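You operate a simulated robot arm through the tools that you are given. There is no shell and no other tool.

You run a simulated robot arm. Do the job below in one go: nothing can be reset, and whatever is moved stays where it is left.

## Task
Switch on the monitor, computer and printer, then bring up the RESULTS page.
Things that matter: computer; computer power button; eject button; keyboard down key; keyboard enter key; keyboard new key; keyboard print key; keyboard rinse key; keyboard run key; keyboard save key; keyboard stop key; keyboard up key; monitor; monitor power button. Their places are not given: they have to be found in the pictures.

It is judged by the outcome, as a careful person would: the job done as asked, and still so three seconds after it is handed in. It fails if anything else is knocked over, pushed out of place, dropped, spilled or broken.

## Robot
A 7-joint arm with a two-finger parallel gripper, fixed in place. Base frame: the origin is at the foot of the arm, x ahead of it, y to its left, z up; the work surface is at about z = 892. Lengths are in mm, angles in degrees, forces in N, time in s.
Its first joint turns from -149.0 to 149.0 degrees. Payload 3.43 kg.
The TCP is the grasp point between the finger pads, 30 mm short of the fingertips. In the tool frame z runs along the fingers and y along their closing line. Largest opening 94 mm; finger width 28, thickness 10; the body of the gripper, 50 by 96 mm, starts 55 mm behind the TCP.
Orientation is that of the tool frame in the base frame, as a unit quaternion [w, x, y, z]. With the fingers straight down and closing along the base's y, the tool's x points along the base's -x, its y along +y and its z along -z.

## Interface
- The arm moves only by the tool step_arm. Its argument "increments" is a list of rows, each a list of 7 numbers: the shift along the tool's x, y, z in units of 200 mm (1.0 is 200 mm), then the turn, a rotation vector about the tool's x, y, z in units of 180 degrees (1.0 is 180 degrees), then the closure, from 0 (fully open) to 1 (shut). In form: [[tx, ty, tz, rx, ry, rz, fingers], ...]. A call has 1 to 20 rows; each row is the pose to reach, as a shift and turn from the pose commanded when the call began, along the tool's axes at that moment. A call with a number of a shift or a turn outside -1 to 1 is refused whole. A row lasts 0.2 s, in which the tool goes at most 50 mm and 8.6 degrees; a call with a longer step from one row to the next is refused whole, and so is a gripper value outside its range. Where a pose cannot be reached the arm comes as near as it can. A force on the tool above 40 N (or 10 N above the force at the start of the call, whichever is more), or a blocked arm, ends the call early, and 0.2 s more pass. The fingers move at their own pace (about 45 mm/s each) and stop on an object; they squeeze with about 40 N. The grip force told is the motor's: it shows also when the fingers shut on nothing. Time passes only in rows, and 0.2 s behind the last, so rows that repeat a pose let the fingers close. The reply holds the time, the measured pose of the TCP, the force on the tool along the base axes, the opening and the grip force, in the units named above and with some noise, with the torque about the TCP (base axes, N m) and any sound that the robot's microphone picked up, and new pictures: "views" is both (left out), scene, wrist or none.
- Cameras (640 x 400 px; columns grow to the right, rows downward): "scene" is fixed at [48.9, -499.4, 1631]; the picture's right is [0.93, -0.38, 0.00], its down [-0.13, -0.33, -0.94] and it looks along [0.35, 0.87, -0.35] (base axes); focal length 372 px, centre (320, 200). "wrist" rides on the gripper at [76, 14, -102] in the tool frame; the picture's right is [-0.18, 0.98, 0.00], its down [-0.75, -0.14, -0.64] and it looks along [-0.63, -0.12, 0.77] (tool axes); focal length 243 px, centre (320, 200).
- measure_at(camera, pixels): for up to 12 pixels [column, row] of the newest picture of that camera ("zoom" is the newest enlarged one), the place [x, y, z] in the base frame of the surface seen there, good to about 2 mm. No time passes.
- inspect(camera, box): a new picture of the part [left, top, right, bottom] of that camera's present view, enlarged. No time passes.
- close_job(): hands the job in; it is judged then, once.

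Leave the gripper open and the arm clear of the work at the hand-in unless told otherwise.

The tools are called after ">>>" by a JSON object that holds its "fn" and its "kwargs". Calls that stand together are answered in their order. step_arm: Moves the arm, as the interface text tells. Its arguments: {"type":"object","properties":{"increments":{"type":"array","items":{"type":"array","items":{"type":"number"}}},"views":{"type":"string","enum":["both","scene","wrist","none"]}},"required":["increments"]} The other tools are called the same way: measure_at (camera, pixels) gives the place of the surface under pixels of a picture; inspect (camera, box) takes an enlarged picture of a part of a camera's view; close_job () hands the job in.

At the start:

```text
clock: 0.0
tcp_pos: [516.2, 841.6, 1249.1]
tcp_rot: [-0.001, 0.0, 1.0, 0.001]
ft_force: [0.1, 0.0, 0.4]
wrist_torque: [0.03, 0.01, 0.04]
width: 94.0
grasp_force: 0.1
```

scene: 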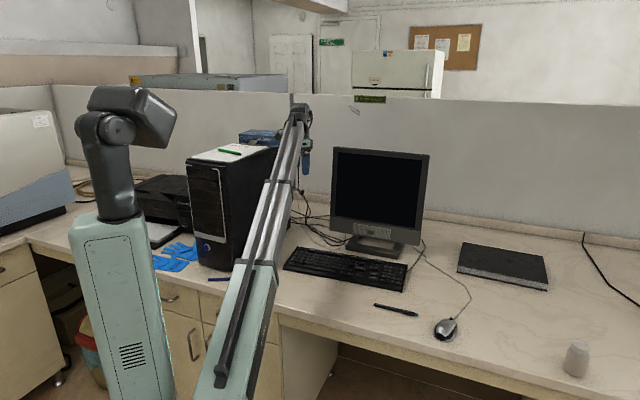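
wrist: 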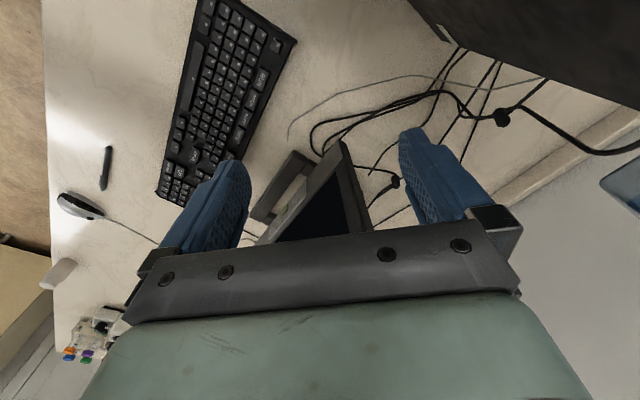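

I see the computer tower, printer on the left, monitor, keyboard and mouse. First I'll look closer at each of them: the tower/printer area, the monitor, the keyboard, and the wrist view of the keyboard.

>>> {"fn": "inspect", "kwargs": {"camera": "scene", "box": [130, 130, 290, 280]}}

>>> {"fn": "inspect", "kwargs": {"camera": "scene", "box": [270, 140, 450, 300]}}

>>> {"fn": "inspect", "kwargs": {"camera": "wrist", "box": [140, 0, 310, 210]}}

>>> {"fn": "inspect", "kwargs": {"camera": "scene", "box": [0, 90, 200, 280]}}

```text
2.67 times, centred on (210, 205) of scene
```

zoom: 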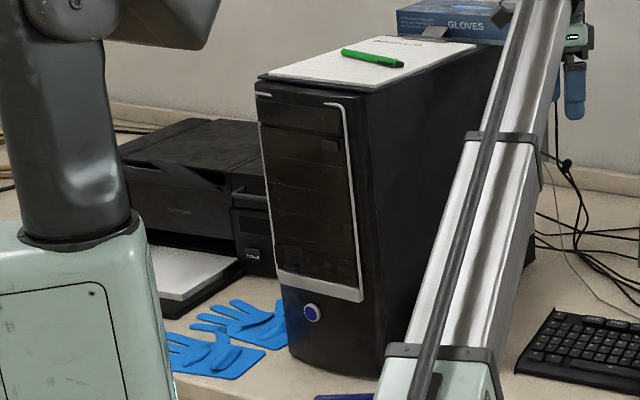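

```text
2.50 times, centred on (360, 220) of scene
```

zoom: 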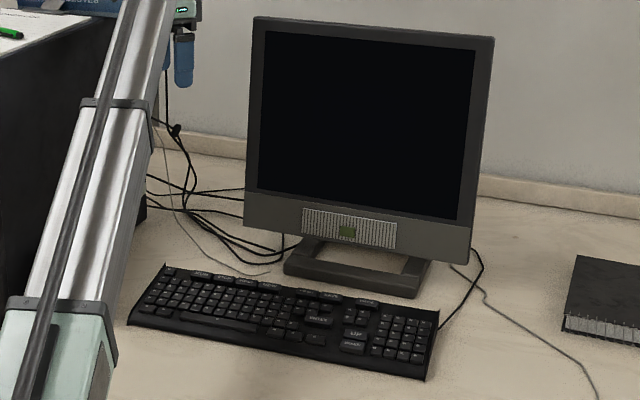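

```text
1.90 times, centred on (225, 105) of wrist
```

zoom: 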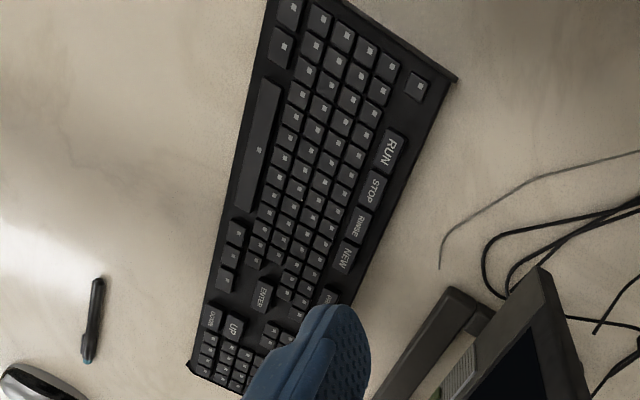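

```text
2.11 times, centred on (100, 185) of scene
```

zoom: 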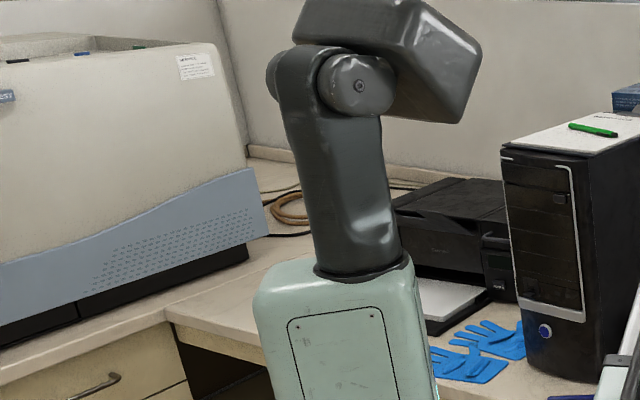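

Now I'll zoom more on the candidates: the blue button on the tower (about scene 207,247), the panel on the printer (about 185,225), the green mark on the monitor (about 371,232), and the keyboard.

>>> {"fn": "inspect", "kwargs": {"camera": "scene", "box": [350, 215, 390, 245]}}

>>> {"fn": "inspect", "kwargs": {"camera": "scene", "box": [170, 200, 210, 240]}}

>>> {"fn": "inspect", "kwargs": {"camera": "scene", "box": [185, 160, 235, 270]}}

>>> {"fn": "inspect", "kwargs": {"camera": "scene", "box": [330, 245, 410, 295]}}

>>> {"fn": "inspect", "kwargs": {"camera": "scene", "box": [280, 240, 360, 290]}}

```text
13.33 times, centred on (370, 230) of scene
```

zoom: 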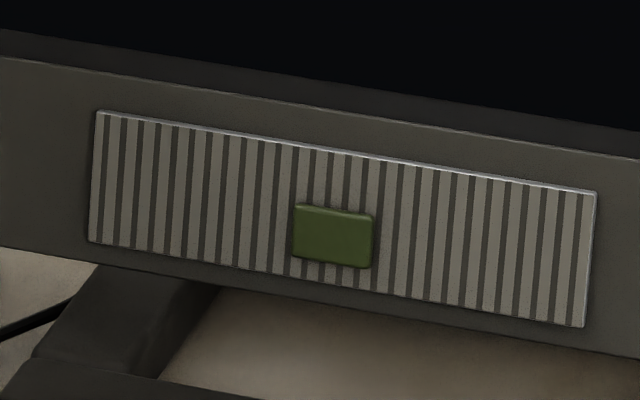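

```text
10.00 times, centred on (190, 220) of scene
```

zoom: 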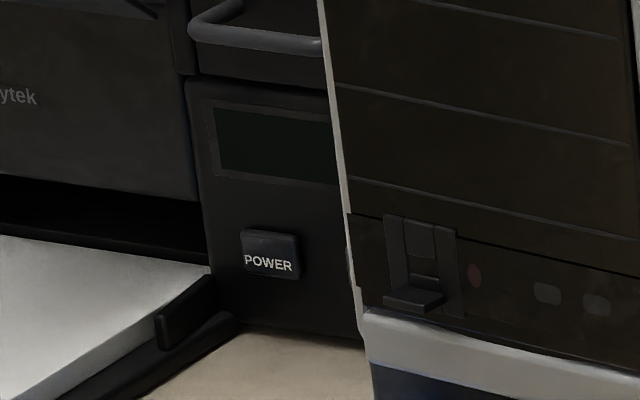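

```text
3.64 times, centred on (210, 215) of scene
```

zoom: 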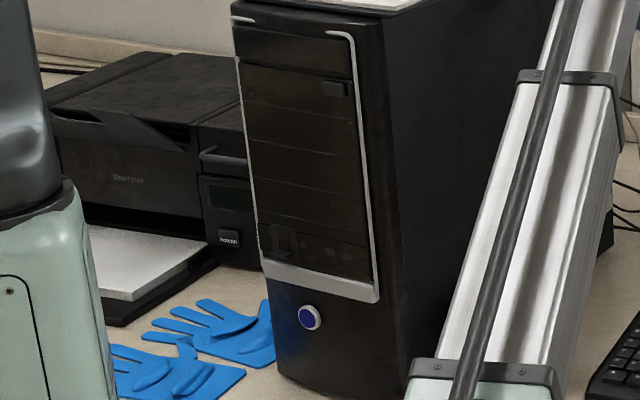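

```text
8.00 times, centred on (370, 270) of scene
```

zoom: 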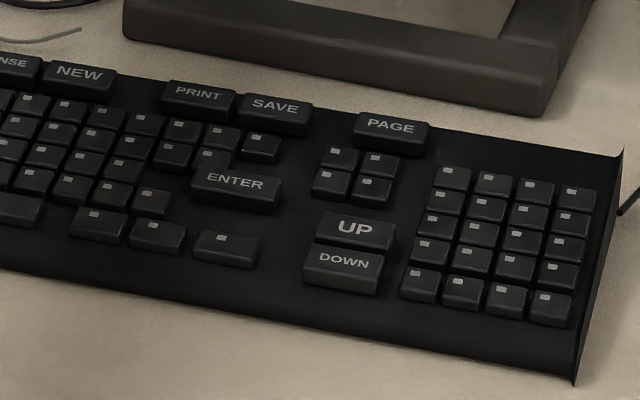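

```text
8.00 times, centred on (320, 265) of scene
```

zoom: 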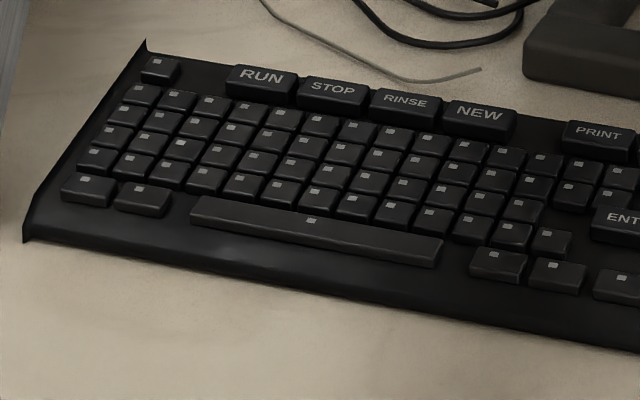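

The keyboard keys are readable (RUN, STOP, RINSE, NEW, PRINT, SAVE, PAGE, ENTER, UP, DOWN). The printer has a POWER button, the tower a blue round button, the monitor a green button. I'll measure their places in the scene picture.

>>> {"fn": "measure_at", "kwargs": {"camera": "scene", "pixels": [[371, 233], [185, 226], [207.3, 247.1], [379, 260.7], [374.4, 273.5], [372.7, 277.7], [359.5, 267.9], [360, 229], [385, 235], [180, 215], [181, 230], [205, 255]]}}

>>> {"fn": "measure_at", "kwargs": {"camera": "scene", "pixels": [[215, 258], [200, 225], [190, 165], [235, 172], [240, 270], [170, 245], [165, 262], [180, 220], [330, 225], [425, 160], [333, 150], [422, 240]]}}

```text
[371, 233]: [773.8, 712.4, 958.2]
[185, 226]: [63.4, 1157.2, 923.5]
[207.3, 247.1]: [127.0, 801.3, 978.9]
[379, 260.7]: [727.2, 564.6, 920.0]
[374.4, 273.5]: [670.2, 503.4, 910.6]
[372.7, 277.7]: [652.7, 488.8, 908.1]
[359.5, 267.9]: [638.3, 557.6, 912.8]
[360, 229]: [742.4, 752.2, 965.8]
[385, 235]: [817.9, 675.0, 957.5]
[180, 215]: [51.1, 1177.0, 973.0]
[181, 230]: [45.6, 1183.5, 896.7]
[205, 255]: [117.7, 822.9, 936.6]
```

```text
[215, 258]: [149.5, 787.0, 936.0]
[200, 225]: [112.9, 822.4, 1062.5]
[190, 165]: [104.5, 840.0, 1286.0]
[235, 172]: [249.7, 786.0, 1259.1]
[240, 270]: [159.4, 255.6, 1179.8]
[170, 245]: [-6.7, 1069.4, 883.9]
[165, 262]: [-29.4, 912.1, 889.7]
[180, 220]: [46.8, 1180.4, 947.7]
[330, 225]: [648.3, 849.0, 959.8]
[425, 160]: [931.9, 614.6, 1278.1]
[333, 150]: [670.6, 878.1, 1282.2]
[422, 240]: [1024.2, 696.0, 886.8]
```

I'll look closer at the gripper and the arm in the scene view and at the little coloured object at the lower left of the wrist view (about 90,335), so I know what's around.

>>> {"fn": "inspect", "kwargs": {"camera": "scene", "box": [270, 80, 340, 190]}}

>>> {"fn": "inspect", "kwargs": {"camera": "wrist", "box": [30, 260, 150, 380]}}

>>> {"fn": "inspect", "kwargs": {"camera": "scene", "box": [180, 120, 320, 220]}}

>>> {"fn": "measure_at", "kwargs": {"camera": "scene", "pixels": [[105, 130], [165, 120], [95, 240], [270, 230], [290, 150], [302, 120], [230, 380], [150, 210], [175, 180], [150, 250], [160, 222], [200, 265]]}}

```text
3.64 times, centred on (305, 135) of scene
```

zoom: 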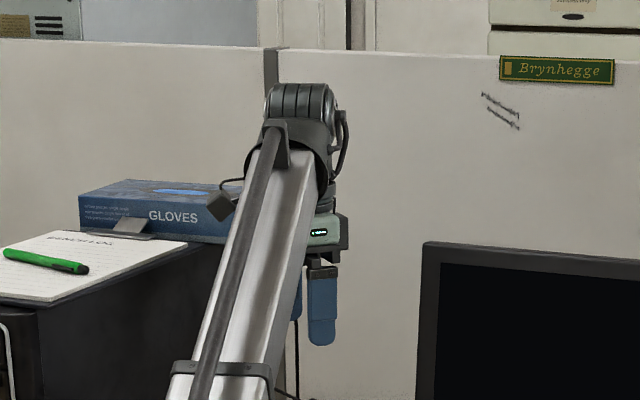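

```text
3.33 times, centred on (90, 320) of wrist
```

zoom: 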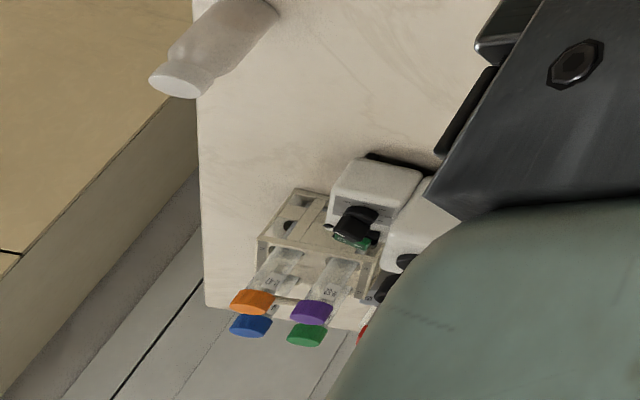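

```text
4.00 times, centred on (250, 170) of scene
```

zoom: 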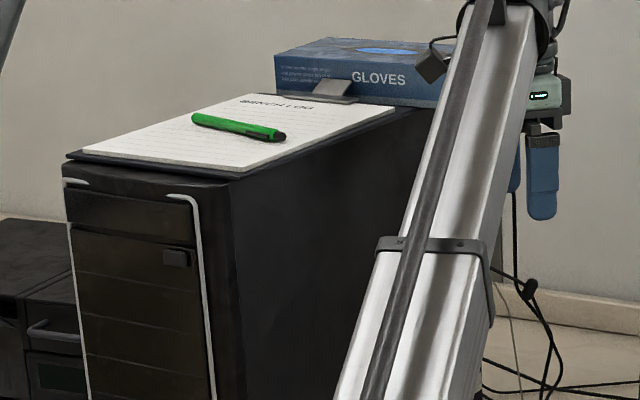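

```text
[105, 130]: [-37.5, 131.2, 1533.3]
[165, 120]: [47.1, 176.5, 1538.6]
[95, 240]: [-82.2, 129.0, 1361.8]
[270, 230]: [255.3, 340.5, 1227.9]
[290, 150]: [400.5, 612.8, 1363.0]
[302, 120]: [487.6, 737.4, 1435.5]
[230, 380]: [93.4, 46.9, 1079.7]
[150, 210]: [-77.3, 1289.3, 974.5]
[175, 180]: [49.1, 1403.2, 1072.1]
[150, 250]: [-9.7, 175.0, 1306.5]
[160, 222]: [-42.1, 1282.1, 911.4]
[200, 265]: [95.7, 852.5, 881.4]
```

The gripper hangs straight down at about (516, 842, 1249); the monitor front plane faces back toward the arm base (azimuth about 44°), with its green button at about (774, 712, 958). I first move back away from the monitor, turning the tool about the vertical so that it faces the monitor, and shut the fingers to use them as a poker.

>>> {"fn": "step_arm", "kwargs": {"increments": [[-0.03, -0.143, 0.042, 0, 0, -0.035, 1], [-0.06, -0.286, 0.084, 0, 0, -0.07, 1], [-0.09, -0.43, 0.126, 0, 0, -0.105, 1], [-0.12, -0.57, 0.168, 0, 0, -0.14, 1], [-0.15, -0.715, 0.21, 0, 0, -0.176, 1], [-0.18, -0.86, 0.252, 0, 0, -0.211, 1], [-0.2, -1.0, 0.295, 0, 0, -0.2467, 1]], "views": "both"}}

```text
clock: 1.6
tcp_pos: [554.9, 656.8, 1194.4]
tcp_rot: [0.006, -0.352, 0.936, 0.005]
ft_force: [1.3, -0.5, 0.2]
wrist_torque: [-0.01, -0.02, -0.02]
width: 0.0
grasp_force: 32.6
stopped in row 7: the force on the tool passed its limit at 51 N (the readings are from after the stop); the commanded pose is now the measured one
```

scene: 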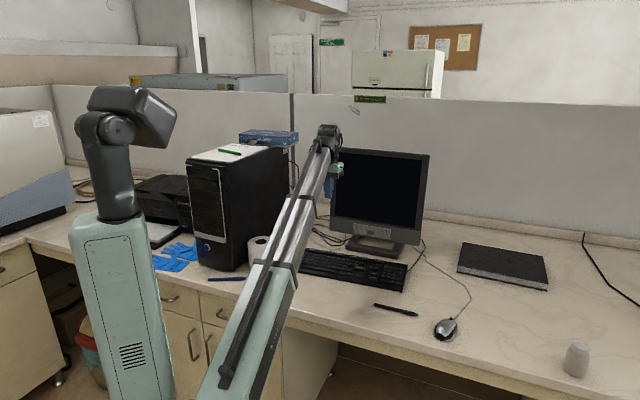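
wrist: 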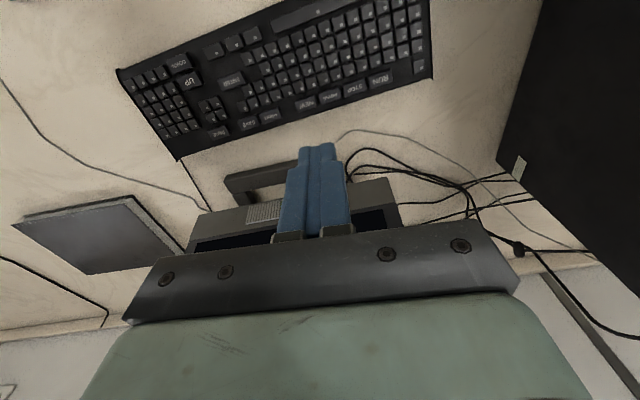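

The stop looks like an inertia/finger-closing effect (readings are now near zero, nothing is touched; the arm hangs free in front of the monitor). Next I tilt the tool 45° outward toward the monitor and come lower, still about 110 mm short of it.

>>> {"fn": "step_arm", "kwargs": {"increments": [[-0.01, -0.053, 0.067, -0.0007, -0.025, -0.0017, 1], [-0.02, -0.106, 0.134, -0.0014, -0.05, -0.0034, 1], [-0.03, -0.159, 0.202, -0.0021, -0.075, -0.0051, 1], [-0.04, -0.213, 0.269, -0.0028, -0.1, -0.0067, 1], [-0.05, -0.266, 0.336, -0.0035, -0.125, -0.0084, 1], [-0.06, -0.319, 0.403, -0.0042, -0.15, -0.0101, 1], [-0.07, -0.372, 0.47, -0.0049, -0.175, -0.0118, 1], [-0.08, -0.425, 0.538, -0.0056, -0.2, -0.0135, 1], [-0.09, -0.478, 0.605, -0.0063, -0.225, -0.0152, 1], [-0.1, -0.5315, 0.672, -0.007, -0.25, -0.0169, 1]], "views": "both"}}

```text
clock: 3.8
tcp_pos: [641.6, 590.5, 1058.8]
tcp_rot: [0.36, -0.348, 0.853, 0.149]
ft_force: [-0.4, -0.8, -0.3]
wrist_torque: [-0.03, -0.01, -0.01]
width: 0.0
grasp_force: 33.4
```

scene: 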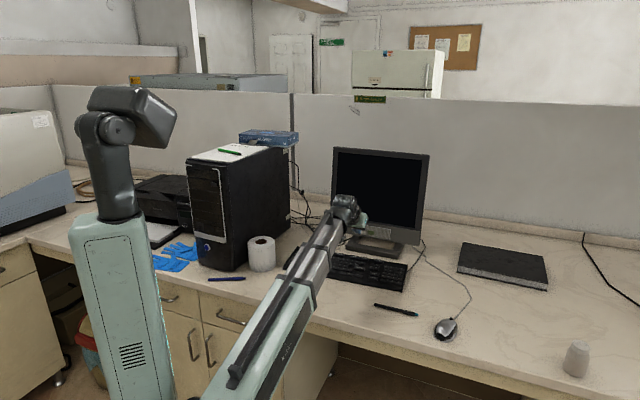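
wrist: 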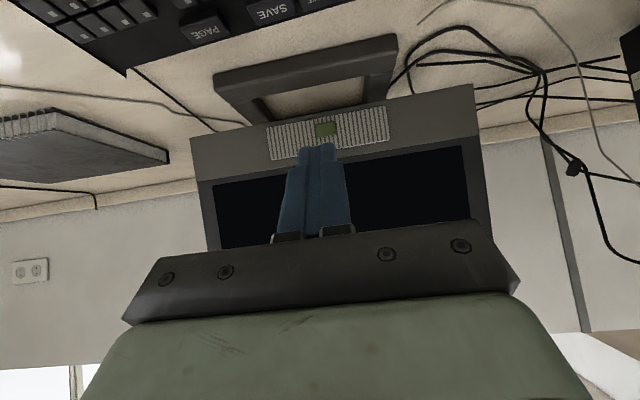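

The tilt worked. In the wrist picture (upside down) the green button is at about (326,128) on the grille. I measure it and the bezel around it for the exact plane.

>>> {"fn": "measure_at", "kwargs": {"camera": "wrist", "pixels": [[326, 128], [322, 128], [330, 128], [326, 124], [326, 132], [230, 150], [440, 115], [220, 170], [470, 145], [285, 140], [375, 125], [360, 40]]}}

>>> {"fn": "inspect", "kwargs": {"camera": "wrist", "box": [260, 90, 400, 180]}}

```text
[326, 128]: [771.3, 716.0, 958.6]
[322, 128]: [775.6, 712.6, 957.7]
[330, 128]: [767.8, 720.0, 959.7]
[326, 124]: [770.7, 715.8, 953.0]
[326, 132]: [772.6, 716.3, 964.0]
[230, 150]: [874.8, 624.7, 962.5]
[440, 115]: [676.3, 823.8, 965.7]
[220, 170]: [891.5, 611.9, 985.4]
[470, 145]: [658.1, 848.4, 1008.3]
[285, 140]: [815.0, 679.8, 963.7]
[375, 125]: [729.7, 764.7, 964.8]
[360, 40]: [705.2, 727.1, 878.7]
```

```text
4.44 times, centred on (330, 135) of wrist
```

zoom: 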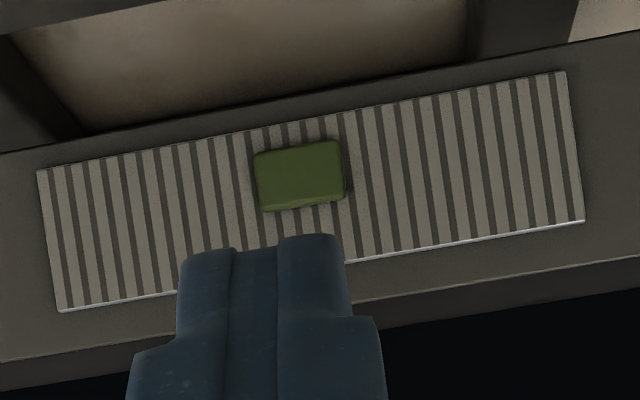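

The button centre is about (772, 716, 961), sticking out about 5 mm from the grille; the monitor's normal is at azimuth 45°. I move the fingertips to about 25 mm before it.

>>> {"fn": "step_arm", "kwargs": {"increments": [[-0.016, -0.0015, 0.095, 0, 0, 0, 1], [-0.032, -0.003, 0.19, 0, 0, 0, 1], [-0.048, -0.0045, 0.284, 0, 0, 0, 1], [-0.064, -0.006, 0.379, 0, 0, 0, 1], [-0.079, -0.0075, 0.474, 0, 0, 0, 1], [-0.095, -0.009, 0.569, 0, 0, 0, 1], [-0.111, -0.0105, 0.664, 0, 0, 0, 1], [-0.127, -0.012, 0.7585, 0, 0, 0, 1], [-0.127, -0.012, 0.7585, 0, 0, 0, 1]], "views": "both"}}

```text
clock: 5.8
tcp_pos: [732.8, 678.7, 972.7]
tcp_rot: [0.36, -0.348, 0.853, 0.148]
ft_force: [0.2, -0.1, -1.4]
wrist_torque: [-0.04, -0.01, -0.02]
width: 0.0
grasp_force: 33.5
```

scene: 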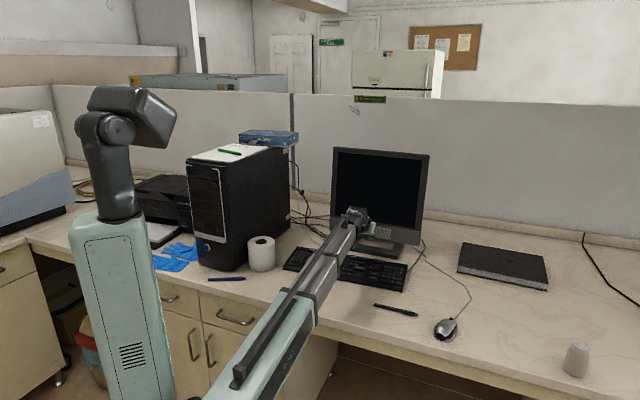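
wrist: 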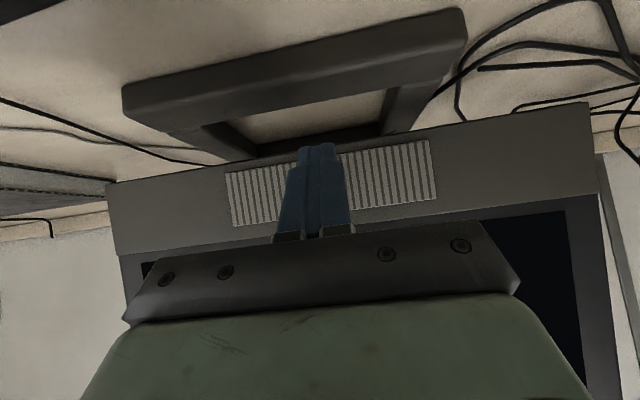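

The fingertips are centred over the button. I advance 20 mm straight toward the monitor, slowing, and read the force.

>>> {"fn": "step_arm", "kwargs": {"increments": [[-0.0175, 0, 0.0179, 0, 0, 0, 1], [-0.035, 0, 0.0358, 0, 0, 0, 1], [-0.0524, 0, 0.0537, 0, 0, 0, 1], [-0.0628, 0, 0.0644, 0, 0, 0, 1], [-0.0698, 0, 0.0716, 0, 0, 0, 1], [-0.0698, 0, 0.0716, 0, 0, 0, 1]], "views": "wrist"}}

```text
clock: 7.2
tcp_pos: [748.0, 691.8, 971.5]
tcp_rot: [0.36, -0.348, 0.853, 0.149]
ft_force: [0.0, 0.2, 0.1]
wrist_torque: [-0.02, -0.01, 0.0]
width: 0.1
grasp_force: 32.8
```

wrist: 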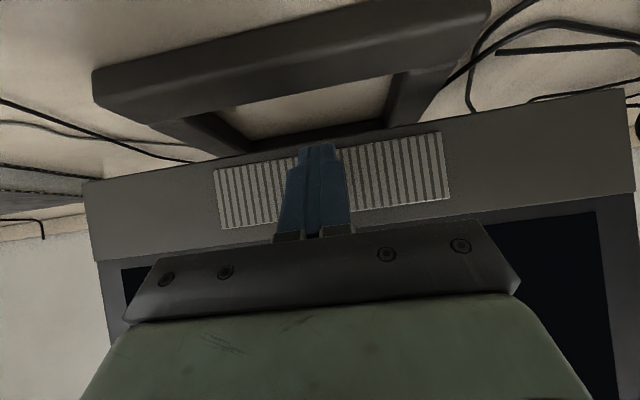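

No contact yet. I advance another 4 mm in 1 mm rows, listening for a click.

>>> {"fn": "step_arm", "kwargs": {"increments": [[-0.0035, 0, 0.0036, 0, 0, 0, 1], [-0.007, 0, 0.0072, 0, 0, 0, 1], [-0.0105, 0, 0.0107, 0, 0, 0, 1], [-0.014, 0, 0.0143, 0, 0, 0, 1]], "views": "wrist"}}

```text
clock: 8.2
tcp_pos: [750.2, 695.4, 972.9]
tcp_rot: [0.36, -0.348, 0.853, 0.149]
ft_force: [-0.5, 0.3, -0.2]
wrist_torque: [0.03, -0.02, 0.0]
width: 0.1
grasp_force: 32.9
```

wrist: 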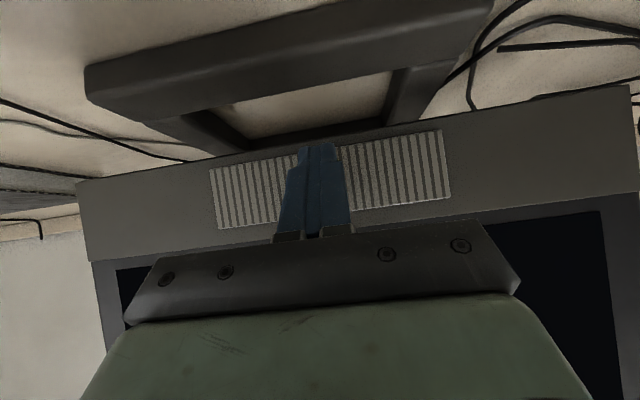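

Still free. I take a closer look at the fingertips against the grille and button.

>>> {"fn": "inspect", "kwargs": {"camera": "wrist", "box": [270, 120, 380, 200]}}

>>> {"fn": "inspect", "kwargs": {"camera": "scene", "box": [340, 200, 400, 250]}}

```text
5.00 times, centred on (325, 160) of wrist
```

zoom: 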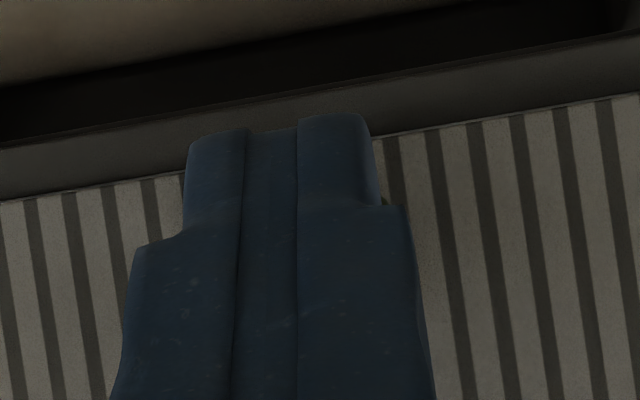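

```text
8.00 times, centred on (370, 225) of scene
```

zoom: 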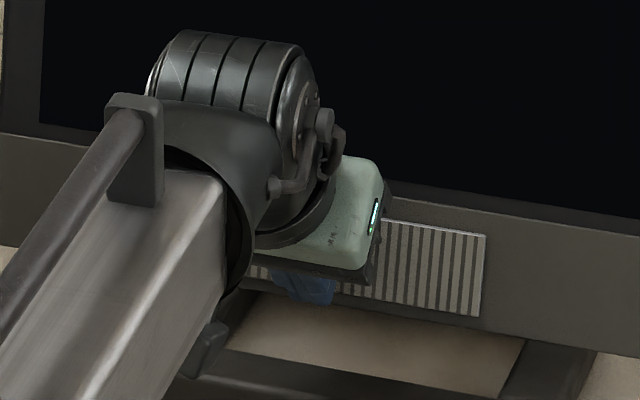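

The fingertip seems slightly slimmer than assumed, so contact comes a bit later. I continue 5 mm in 1 mm rows.

>>> {"fn": "step_arm", "kwargs": {"increments": [[-0.0035, 0, 0.0036, 0, 0, 0, 1], [-0.007, 0, 0.0072, 0, 0, 0, 1], [-0.0105, 0, 0.0107, 0, 0, 0, 1], [-0.014, 0, 0.0143, 0, 0, 0, 1], [-0.0175, 0, 0.0179, 0, 0, 0, 1]], "views": "scene"}}

```text
clock: 9.4
tcp_pos: [752.5, 698.1, 971.7]
tcp_rot: [0.36, -0.348, 0.853, 0.148]
ft_force: [-3.8, -4.5, 0.3]
wrist_torque: [-0.03, 0.02, -0.01]
width: 0.0
grasp_force: 33.1
heard: click
```

scene: 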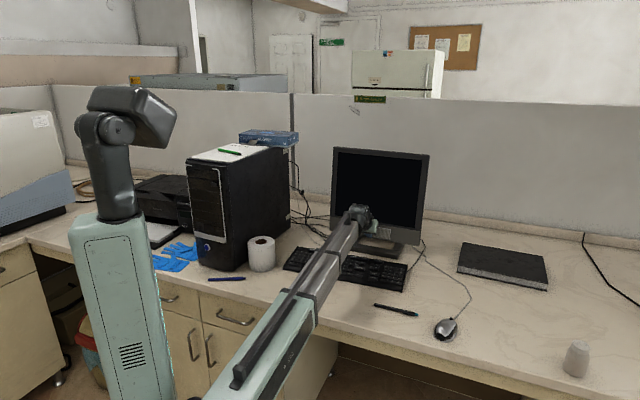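

A click was heard at about 6 N. I now back away straight out (30 mm), then look whether the monitor shows it's on.

>>> {"fn": "step_arm", "kwargs": {"increments": [[0.0175, 0, -0.0179, 0, 0, 0, 1], [0.0524, 0, -0.0537, 0, 0, 0, 1], [0.1048, 0, -0.1074, 0, 0, 0, 1], [0.157, 0, -0.161, 0, 0, 0, 1], [0.21, 0, -0.215, 0, 0, 0, 1], [0.28, 0, -0.286, 0, 0, 0, 1], [0.35, 0, -0.358, 0, 0, 0, 1]], "views": "both"}}

>>> {"fn": "inspect", "kwargs": {"camera": "scene", "box": [320, 140, 440, 260]}}

```text
clock: 11.0
tcp_pos: [681.2, 628.1, 972.6]
tcp_rot: [0.36, -0.348, 0.853, 0.148]
ft_force: [-0.1, 0.0, 0.0]
wrist_torque: [-0.01, -0.01, 0.0]
width: 0.1
grasp_force: 33.0
```

scene: 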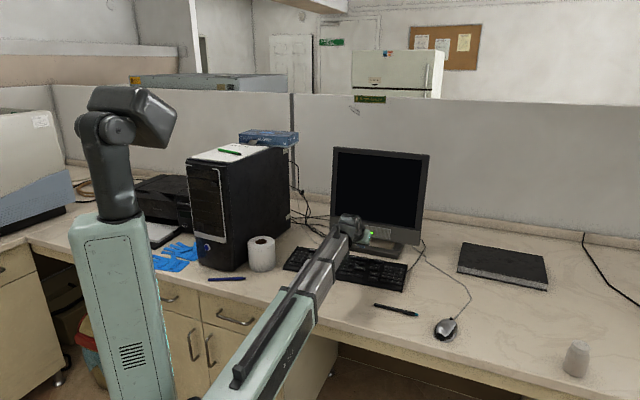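
wrist: 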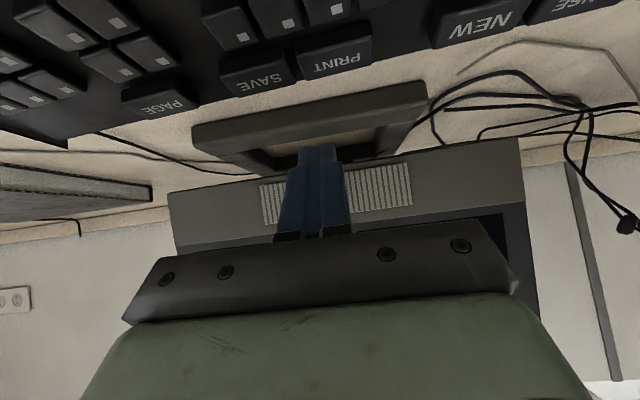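

```text
3.33 times, centred on (380, 200) of scene
```

zoom: 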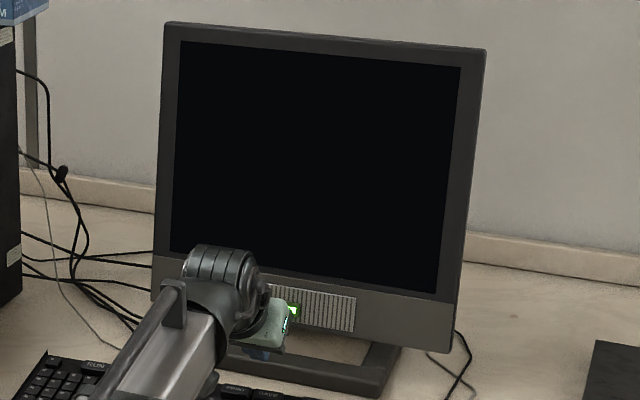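

The monitor button now glows green: monitor on. Now the tower. I measure its front face, the blue button, the paper roll (260,253), and other things around.

>>> {"fn": "measure_at", "kwargs": {"camera": "scene", "pixels": [[207.3, 247.1], [203, 247], [212, 247], [207, 241], [207, 253], [203, 262], [230, 262], [222, 250], [262, 240], [262, 265], [250, 250], [274, 252]]}}

>>> {"fn": "measure_at", "kwargs": {"camera": "scene", "pixels": [[195, 210], [220, 210], [192, 180], [218, 185], [226, 230], [250, 200], [270, 170], [185, 223], [183, 226], [187, 228], [188, 212], [208, 279]]}}

>>> {"fn": "inspect", "kwargs": {"camera": "scene", "box": [180, 200, 290, 290]}}

```text
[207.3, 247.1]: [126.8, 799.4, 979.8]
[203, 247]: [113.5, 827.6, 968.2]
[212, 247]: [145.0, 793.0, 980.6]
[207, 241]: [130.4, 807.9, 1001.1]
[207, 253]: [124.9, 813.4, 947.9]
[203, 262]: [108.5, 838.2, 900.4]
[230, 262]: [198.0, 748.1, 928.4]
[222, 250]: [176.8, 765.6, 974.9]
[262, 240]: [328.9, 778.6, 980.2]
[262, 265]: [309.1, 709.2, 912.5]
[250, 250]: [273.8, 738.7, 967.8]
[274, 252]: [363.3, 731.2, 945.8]
```

```text
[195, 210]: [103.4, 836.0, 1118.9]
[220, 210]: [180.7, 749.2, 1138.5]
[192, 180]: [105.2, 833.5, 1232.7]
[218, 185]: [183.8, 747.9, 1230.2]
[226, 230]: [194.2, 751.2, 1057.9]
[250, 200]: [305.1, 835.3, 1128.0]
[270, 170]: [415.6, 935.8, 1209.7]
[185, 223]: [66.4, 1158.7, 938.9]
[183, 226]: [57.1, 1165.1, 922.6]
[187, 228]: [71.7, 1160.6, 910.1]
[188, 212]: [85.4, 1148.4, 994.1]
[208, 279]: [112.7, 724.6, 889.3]
```

```text
4.44 times, centred on (235, 245) of scene
```

zoom: 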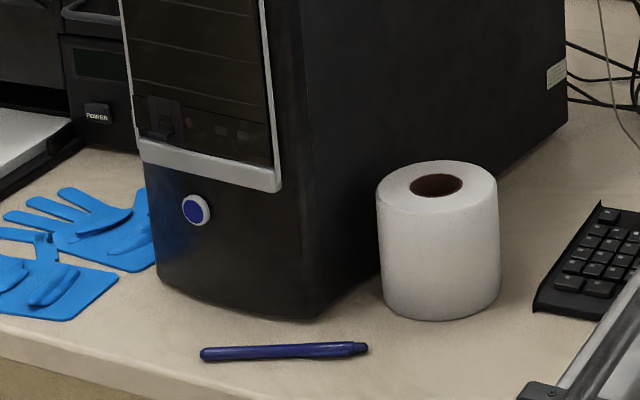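

The tower's front faces along azimuth ~42° (its normal into the tower is about (0.741, 0.672)); the blue button is at about (127, 799, 980), sticking out ~8 mm. The paper roll stands at about (320,745). I withdraw from the monitor up and back, starting to untilt the tool.

>>> {"fn": "step_arm", "kwargs": {"increments": [[0.019, 0.004, -0.1, 0, 0.0, 0, 1], [0.038, 0.008, -0.2, 0, 0.018, 0, 1], [0.057, 0.012, -0.3, 0, 0.036, 0, 1], [0.076, 0.016, -0.4, 0, 0.054, 0, 1], [0.095, 0.02, -0.5, 0, 0.072, 0, 1], [0.114, 0.024, -0.6, 0, 0.09, 0, 1], [0.133, 0.028, -0.7, 0, 0.108, 0, 1], [0.151, 0.032, -0.79, 0, 0.127, 0, 1]], "views": "none"}}

```text
clock: 12.8
tcp_pos: [581.8, 538.3, 1060.3]
tcp_rot: [0.183, -0.37, 0.908, 0.075]
ft_force: [0.4, -0.3, 0.4]
wrist_torque: [0.01, 0.02, 0.01]
width: 0.0
grasp_force: 33.0
```

Free and withdrawn to (582, 538, 1060). I continue back and up to about (480, 450, 1150) with the tool straight down.

>>> {"fn": "step_arm", "kwargs": {"increments": [[0.056, 0.005, -0.084, 0, 0.016, 0, 1], [0.112, 0.01, -0.168, 0, 0.032, 0, 1], [0.167, 0.015, -0.253, 0, 0.0475, 0, 1], [0.223, 0.02, -0.337, 0, 0.063, 0, 1], [0.279, 0.024, -0.421, 0, 0.079, 0, 1], [0.335, 0.029, -0.505, 0, 0.095, 0, 1], [0.39, 0.034, -0.59, 0, 0.111, 0, 1], [0.446, 0.039, -0.674, 0, 0.1267, 0, 1]], "views": "scene"}}

```text
clock: 14.4
tcp_pos: [495.2, 461.7, 1138.4]
tcp_rot: [0.031, -0.377, 0.925, 0.013]
ft_force: [6.6, 5.5, -12.2]
wrist_torque: [0.06, -0.11, -0.04]
width: 0.0
grasp_force: 32.8
out of reach, approached as far as the arm can: row 8
stopped in row 8: the force on the tool passed its limit at 51 N (the readings are from after the stop); the commanded pose is now the measured one
```

scene: 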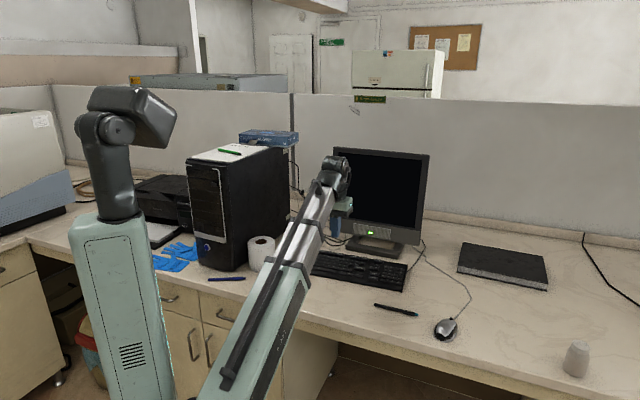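

That was only the arm's limit (tool straight down that high and close in); nothing was touched and the button shows green at (370,233). I'll sweep left at lower height (about z 1055) and small radius (about 640 mm), which keeps clear of the roll and tower.

>>> {"fn": "step_arm", "kwargs": {"increments": [[0.049, 0.073, 0.095, 0, 0, 0, 1], [0.098, 0.147, 0.19, 0, 0, 0, 1], [0.146, 0.22, 0.285, 0, 0, 0, 1], [0.195, 0.2935, 0.38, 0, 0, 0, 1], [0.23, 0.43, 0.383, 0, 0, 0, 1], [0.265, 0.566, 0.386, 0, 0, 0, 1], [0.3, 0.702, 0.388, 0, 0, 0, 1], [0.334, 0.838, 0.391, 0, 0, 0, 1], [0.369, 0.974, 0.3935, 0, 0, 0, 1]], "views": "scene"}}

```text
clock: 16.4
tcp_pos: [308.7, 553.9, 1054.3]
tcp_rot: [0.03, -0.377, 0.926, 0.013]
ft_force: [-0.4, 0.6, -0.3]
wrist_torque: [0.01, 0.04, 0.02]
width: 0.3
grasp_force: 33.3
```

scene: 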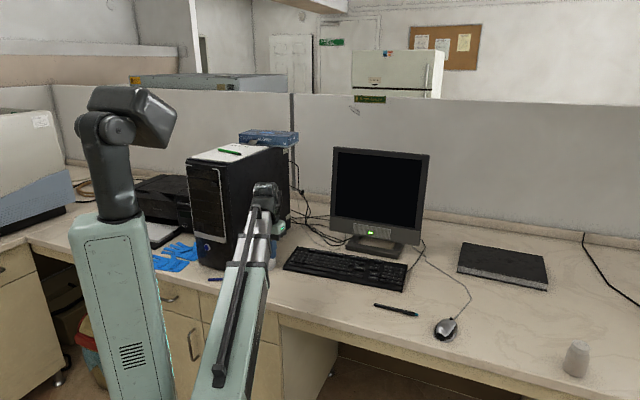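

Clear. Next I keep sweeping left toward (98, 624), in front of the tower and well off it.

>>> {"fn": "step_arm", "kwargs": {"increments": [[0.047, 0.105, -0.003, 0, 0, 0, 1], [0.093, 0.211, -0.006, 0, 0, 0, 1], [0.14, 0.316, -0.01, 0, 0, 0, 1], [0.187, 0.422, -0.013, 0, 0, 0, 1], [0.233, 0.527, -0.016, 0, 0, 0, 1], [0.28, 0.633, -0.019, 0, 0, 0, 1], [0.336, 0.722, -0.023, 0, 0, 0, 1], [0.393, 0.81, -0.027, 0, 0, 0, 1], [0.45, 0.9, -0.03, 0, 0, 0, 1], [0.506, 0.988, -0.034, 0, 0, 0, 1]], "views": "both"}}

```text
clock: 18.6
tcp_pos: [98.9, 624.7, 1056.1]
tcp_rot: [0.031, -0.377, 0.926, 0.012]
ft_force: [0.3, 0.5, 0.0]
wrist_torque: [0.0, 0.0, -0.01]
width: 0.0
grasp_force: 32.8
```

scene: 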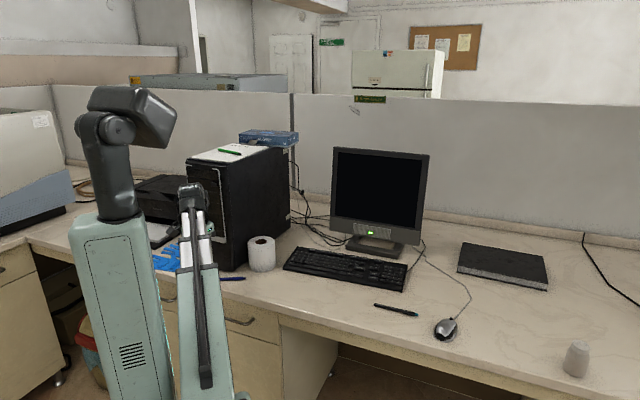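
wrist: 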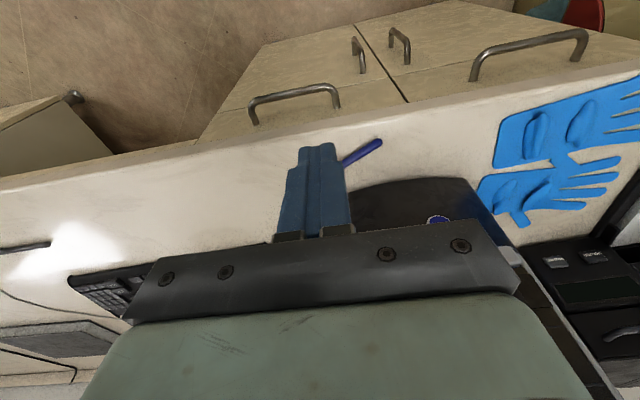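

In the wrist view the blue power button shows at (438,218), and the printer panel shows two buttons at (557,262) and (594,256). I zoom on those.

>>> {"fn": "inspect", "kwargs": {"camera": "wrist", "box": [510, 220, 640, 360]}}

>>> {"fn": "inspect", "kwargs": {"camera": "wrist", "box": [360, 170, 540, 260]}}

>>> {"fn": "measure_at", "kwargs": {"camera": "wrist", "pixels": [[557, 262], [594, 256], [575, 265], [438, 219], [620, 300], [540, 270], [370, 150]]}}

```text
2.86 times, centred on (575, 290) of wrist
```

zoom: 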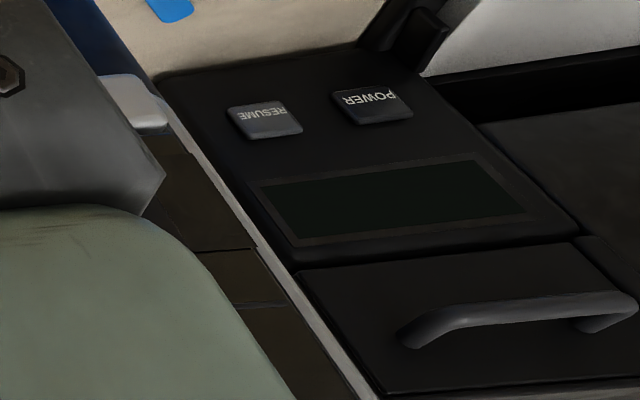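

```text
3.56 times, centred on (450, 215) of wrist
```

zoom: 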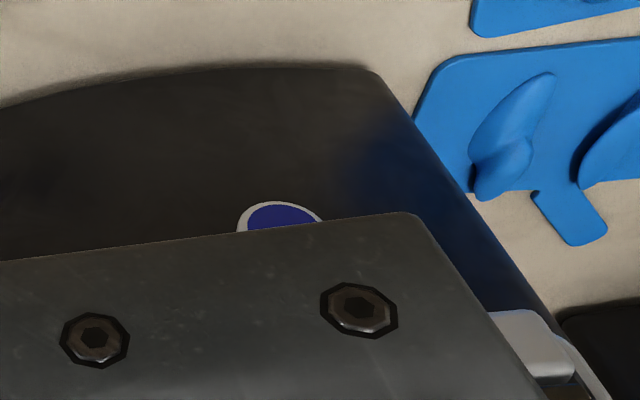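

```text
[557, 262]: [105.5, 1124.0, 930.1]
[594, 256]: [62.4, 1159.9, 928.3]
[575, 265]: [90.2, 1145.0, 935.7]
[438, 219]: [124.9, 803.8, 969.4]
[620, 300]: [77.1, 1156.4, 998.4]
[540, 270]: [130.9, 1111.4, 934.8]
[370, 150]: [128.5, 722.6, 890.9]
```

POWER is the printer's left button at about (62, 1160, 927), with RESUME to its right; I must take POWER. First the tower: I tilt the tool 45° toward it and come to about 80 mm in front of the blue button.

>>> {"fn": "step_arm", "kwargs": {"increments": [[-0.02, 0.068, 0.036, 0, -0.0286, 0, 1], [-0.039, 0.137, 0.073, 0, -0.057, 0, 1], [-0.059, 0.205, 0.109, 0, -0.086, 0, 1], [-0.079, 0.274, 0.146, 0, -0.1145, 0, 1], [-0.098, 0.342, 0.182, 0, -0.143, 0, 1], [-0.118, 0.41, 0.219, 0, -0.172, 0, 1], [-0.137, 0.479, 0.255, 0, -0.2, 0, 1], [-0.157, 0.547, 0.2915, 0, -0.229, 0, 1], [-0.157, 0.547, 0.2915, 0, -0.229, 0, 1]], "views": "both"}}

```text
clock: 20.6
tcp_pos: [47.5, 728.2, 1000.3]
tcp_rot: [0.355, -0.348, 0.856, 0.145]
ft_force: [0.1, -0.9, -0.4]
wrist_torque: [0.01, 0.01, 0.01]
width: 0.0
grasp_force: 33.3
```

scene: 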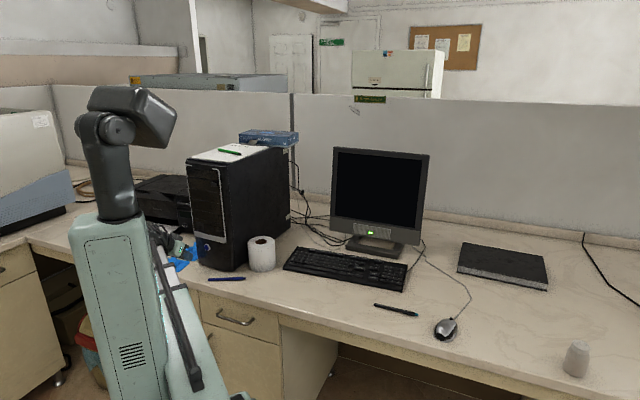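
wrist: 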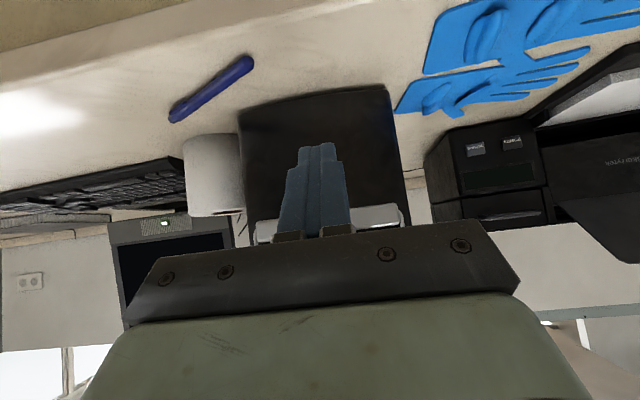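

The tool faces the tower; the blue button lies hidden just behind the fingertips (computed at about (327,182)). I advance to about 10 mm before it.

>>> {"fn": "step_arm", "kwargs": {"increments": [[-0.04, -0.004, 0.046, 0, 0, 0, 1], [-0.08, -0.008, 0.093, 0, 0, 0, 1], [-0.12, -0.012, 0.139, 0, 0, 0, 1], [-0.16, -0.015, 0.186, 0, 0, 0, 1], [-0.195, -0.018, 0.227, 0, 0, 0, 1], [-0.2275, -0.02, 0.2645, 0, 0, 0, 1], [-0.2275, -0.02, 0.2645, 0, 0, 0, 1]], "views": "both"}}

>>> {"fn": "inspect", "kwargs": {"camera": "wrist", "box": [250, 100, 400, 220]}}

>>> {"fn": "inspect", "kwargs": {"camera": "scene", "box": [150, 200, 250, 290]}}

```text
clock: 22.2
tcp_pos: [100.9, 771.8, 994.8]
tcp_rot: [0.354, -0.349, 0.855, 0.146]
ft_force: [-0.9, 0.3, -0.1]
wrist_torque: [-0.01, 0.03, -0.02]
width: 0.0
grasp_force: 33.0
```

scene: 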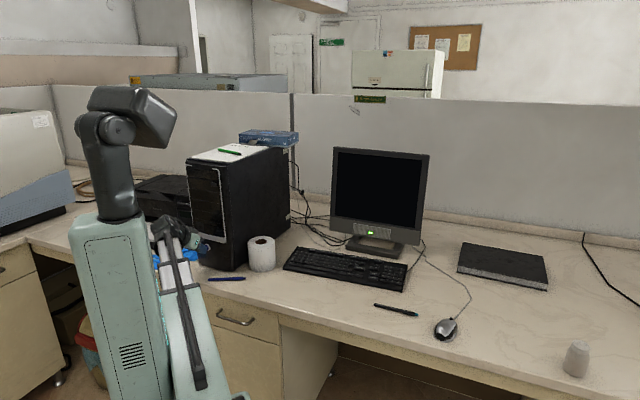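
wrist: 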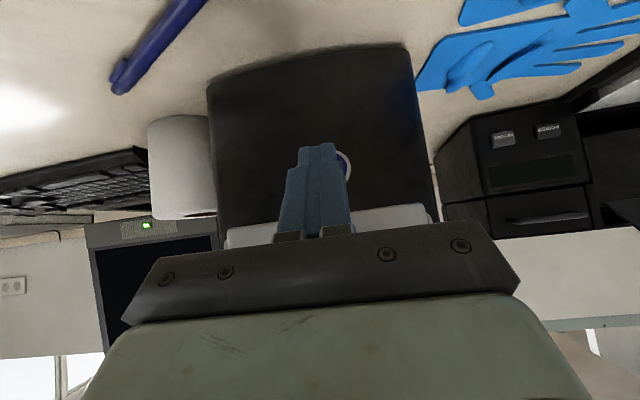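

```text
3.33 times, centred on (325, 160) of wrist
```

zoom: 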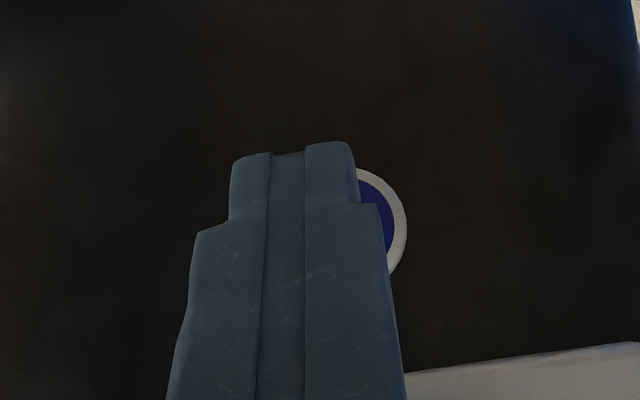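

```text
4.44 times, centred on (200, 245) of scene
```

zoom: 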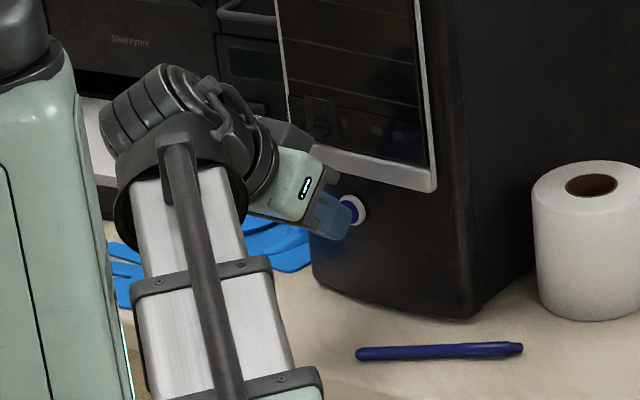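

I'm about 10 mm off; the ring shows slightly right of the fingers in the wrist picture. I measure the visible part of the button and ring to refine the lateral position.

>>> {"fn": "measure_at", "kwargs": {"camera": "wrist", "pixels": [[343, 164], [345, 168], [350, 166], [348, 160], [336, 154], [347, 176], [355, 166], [341, 158], [360, 170], [280, 180], [380, 160]]}}

>>> {"fn": "inspect", "kwargs": {"camera": "scene", "box": [190, 225, 230, 255]}}

```text
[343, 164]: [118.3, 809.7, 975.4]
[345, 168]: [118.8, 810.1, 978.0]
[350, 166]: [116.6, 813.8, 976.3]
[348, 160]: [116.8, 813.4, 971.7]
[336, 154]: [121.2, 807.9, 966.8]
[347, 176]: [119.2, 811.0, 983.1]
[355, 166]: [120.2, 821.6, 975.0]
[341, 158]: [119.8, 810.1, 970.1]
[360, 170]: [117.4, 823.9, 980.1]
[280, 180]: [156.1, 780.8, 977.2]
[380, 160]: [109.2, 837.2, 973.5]
```

```text
13.33 times, centred on (210, 240) of scene
```

zoom: 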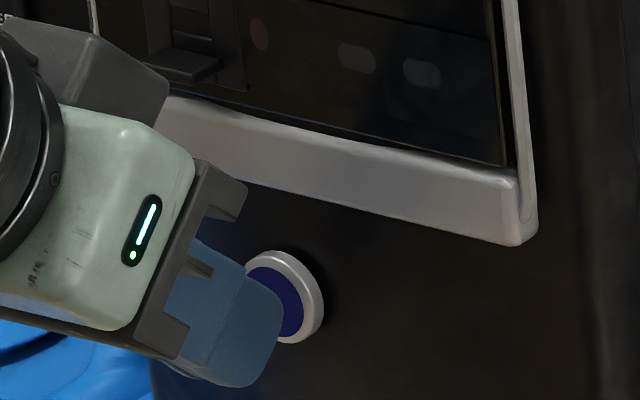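

The ring's centre is about 4.5 mm further left than my fingertip line. I shift left 4.5 mm and advance 7 mm in 1 mm rows.

>>> {"fn": "step_arm", "kwargs": {"increments": [[0, 0.0225, 0, 0, 0, 0, 1], [-0.007, 0.0225, 0.007, 0, 0, 0, 1], [-0.0106, 0.0225, 0.0106, 0, 0, 0, 1], [-0.0141, 0.0225, 0.0141, 0, 0, 0, 1], [-0.0177, 0.0225, 0.0177, 0, 0, 0, 1], [-0.0212, 0.0225, 0.0212, 0, 0, 0, 1], [-0.0248, 0.0225, 0.0248, 0, 0, 0, 1]], "views": "wrist"}}

```text
clock: 23.8
tcp_pos: [101.9, 781.0, 995.3]
tcp_rot: [0.353, -0.35, 0.855, 0.147]
ft_force: [0.1, 0.4, 0.4]
wrist_torque: [-0.02, 0.01, -0.01]
width: 0.0
grasp_force: 33.4
```

wrist: 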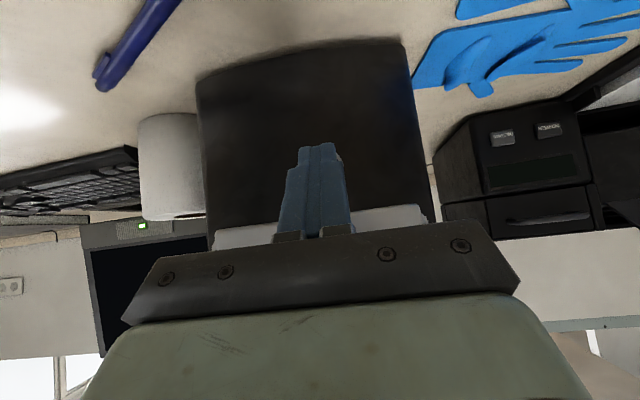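

No contact yet, the ring is now centred behind the tip. I advance 5 mm more in 1 mm rows.

>>> {"fn": "step_arm", "kwargs": {"increments": [[-0.0035, 0, 0.0035, 0, 0, 0, 1], [-0.007, 0, 0.007, 0, 0, 0, 1], [-0.0106, 0, 0.0106, 0, 0, 0, 1], [-0.0141, 0, 0.0141, 0, 0, 0, 1], [-0.0177, 0, 0.0177, 0, 0, 0, 1]], "views": "scene"}}

```text
clock: 25.0
tcp_pos: [106.6, 783.5, 994.5]
tcp_rot: [0.354, -0.349, 0.855, 0.146]
ft_force: [-1.5, -1.4, 0.7]
wrist_torque: [0.04, -0.01, 0.02]
width: 0.2
grasp_force: 33.2
heard: click
```

scene: 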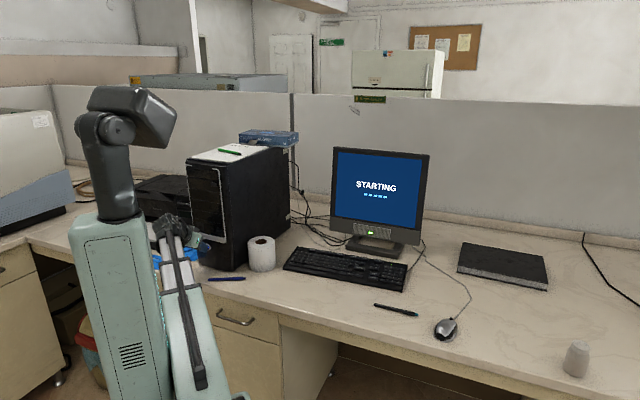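

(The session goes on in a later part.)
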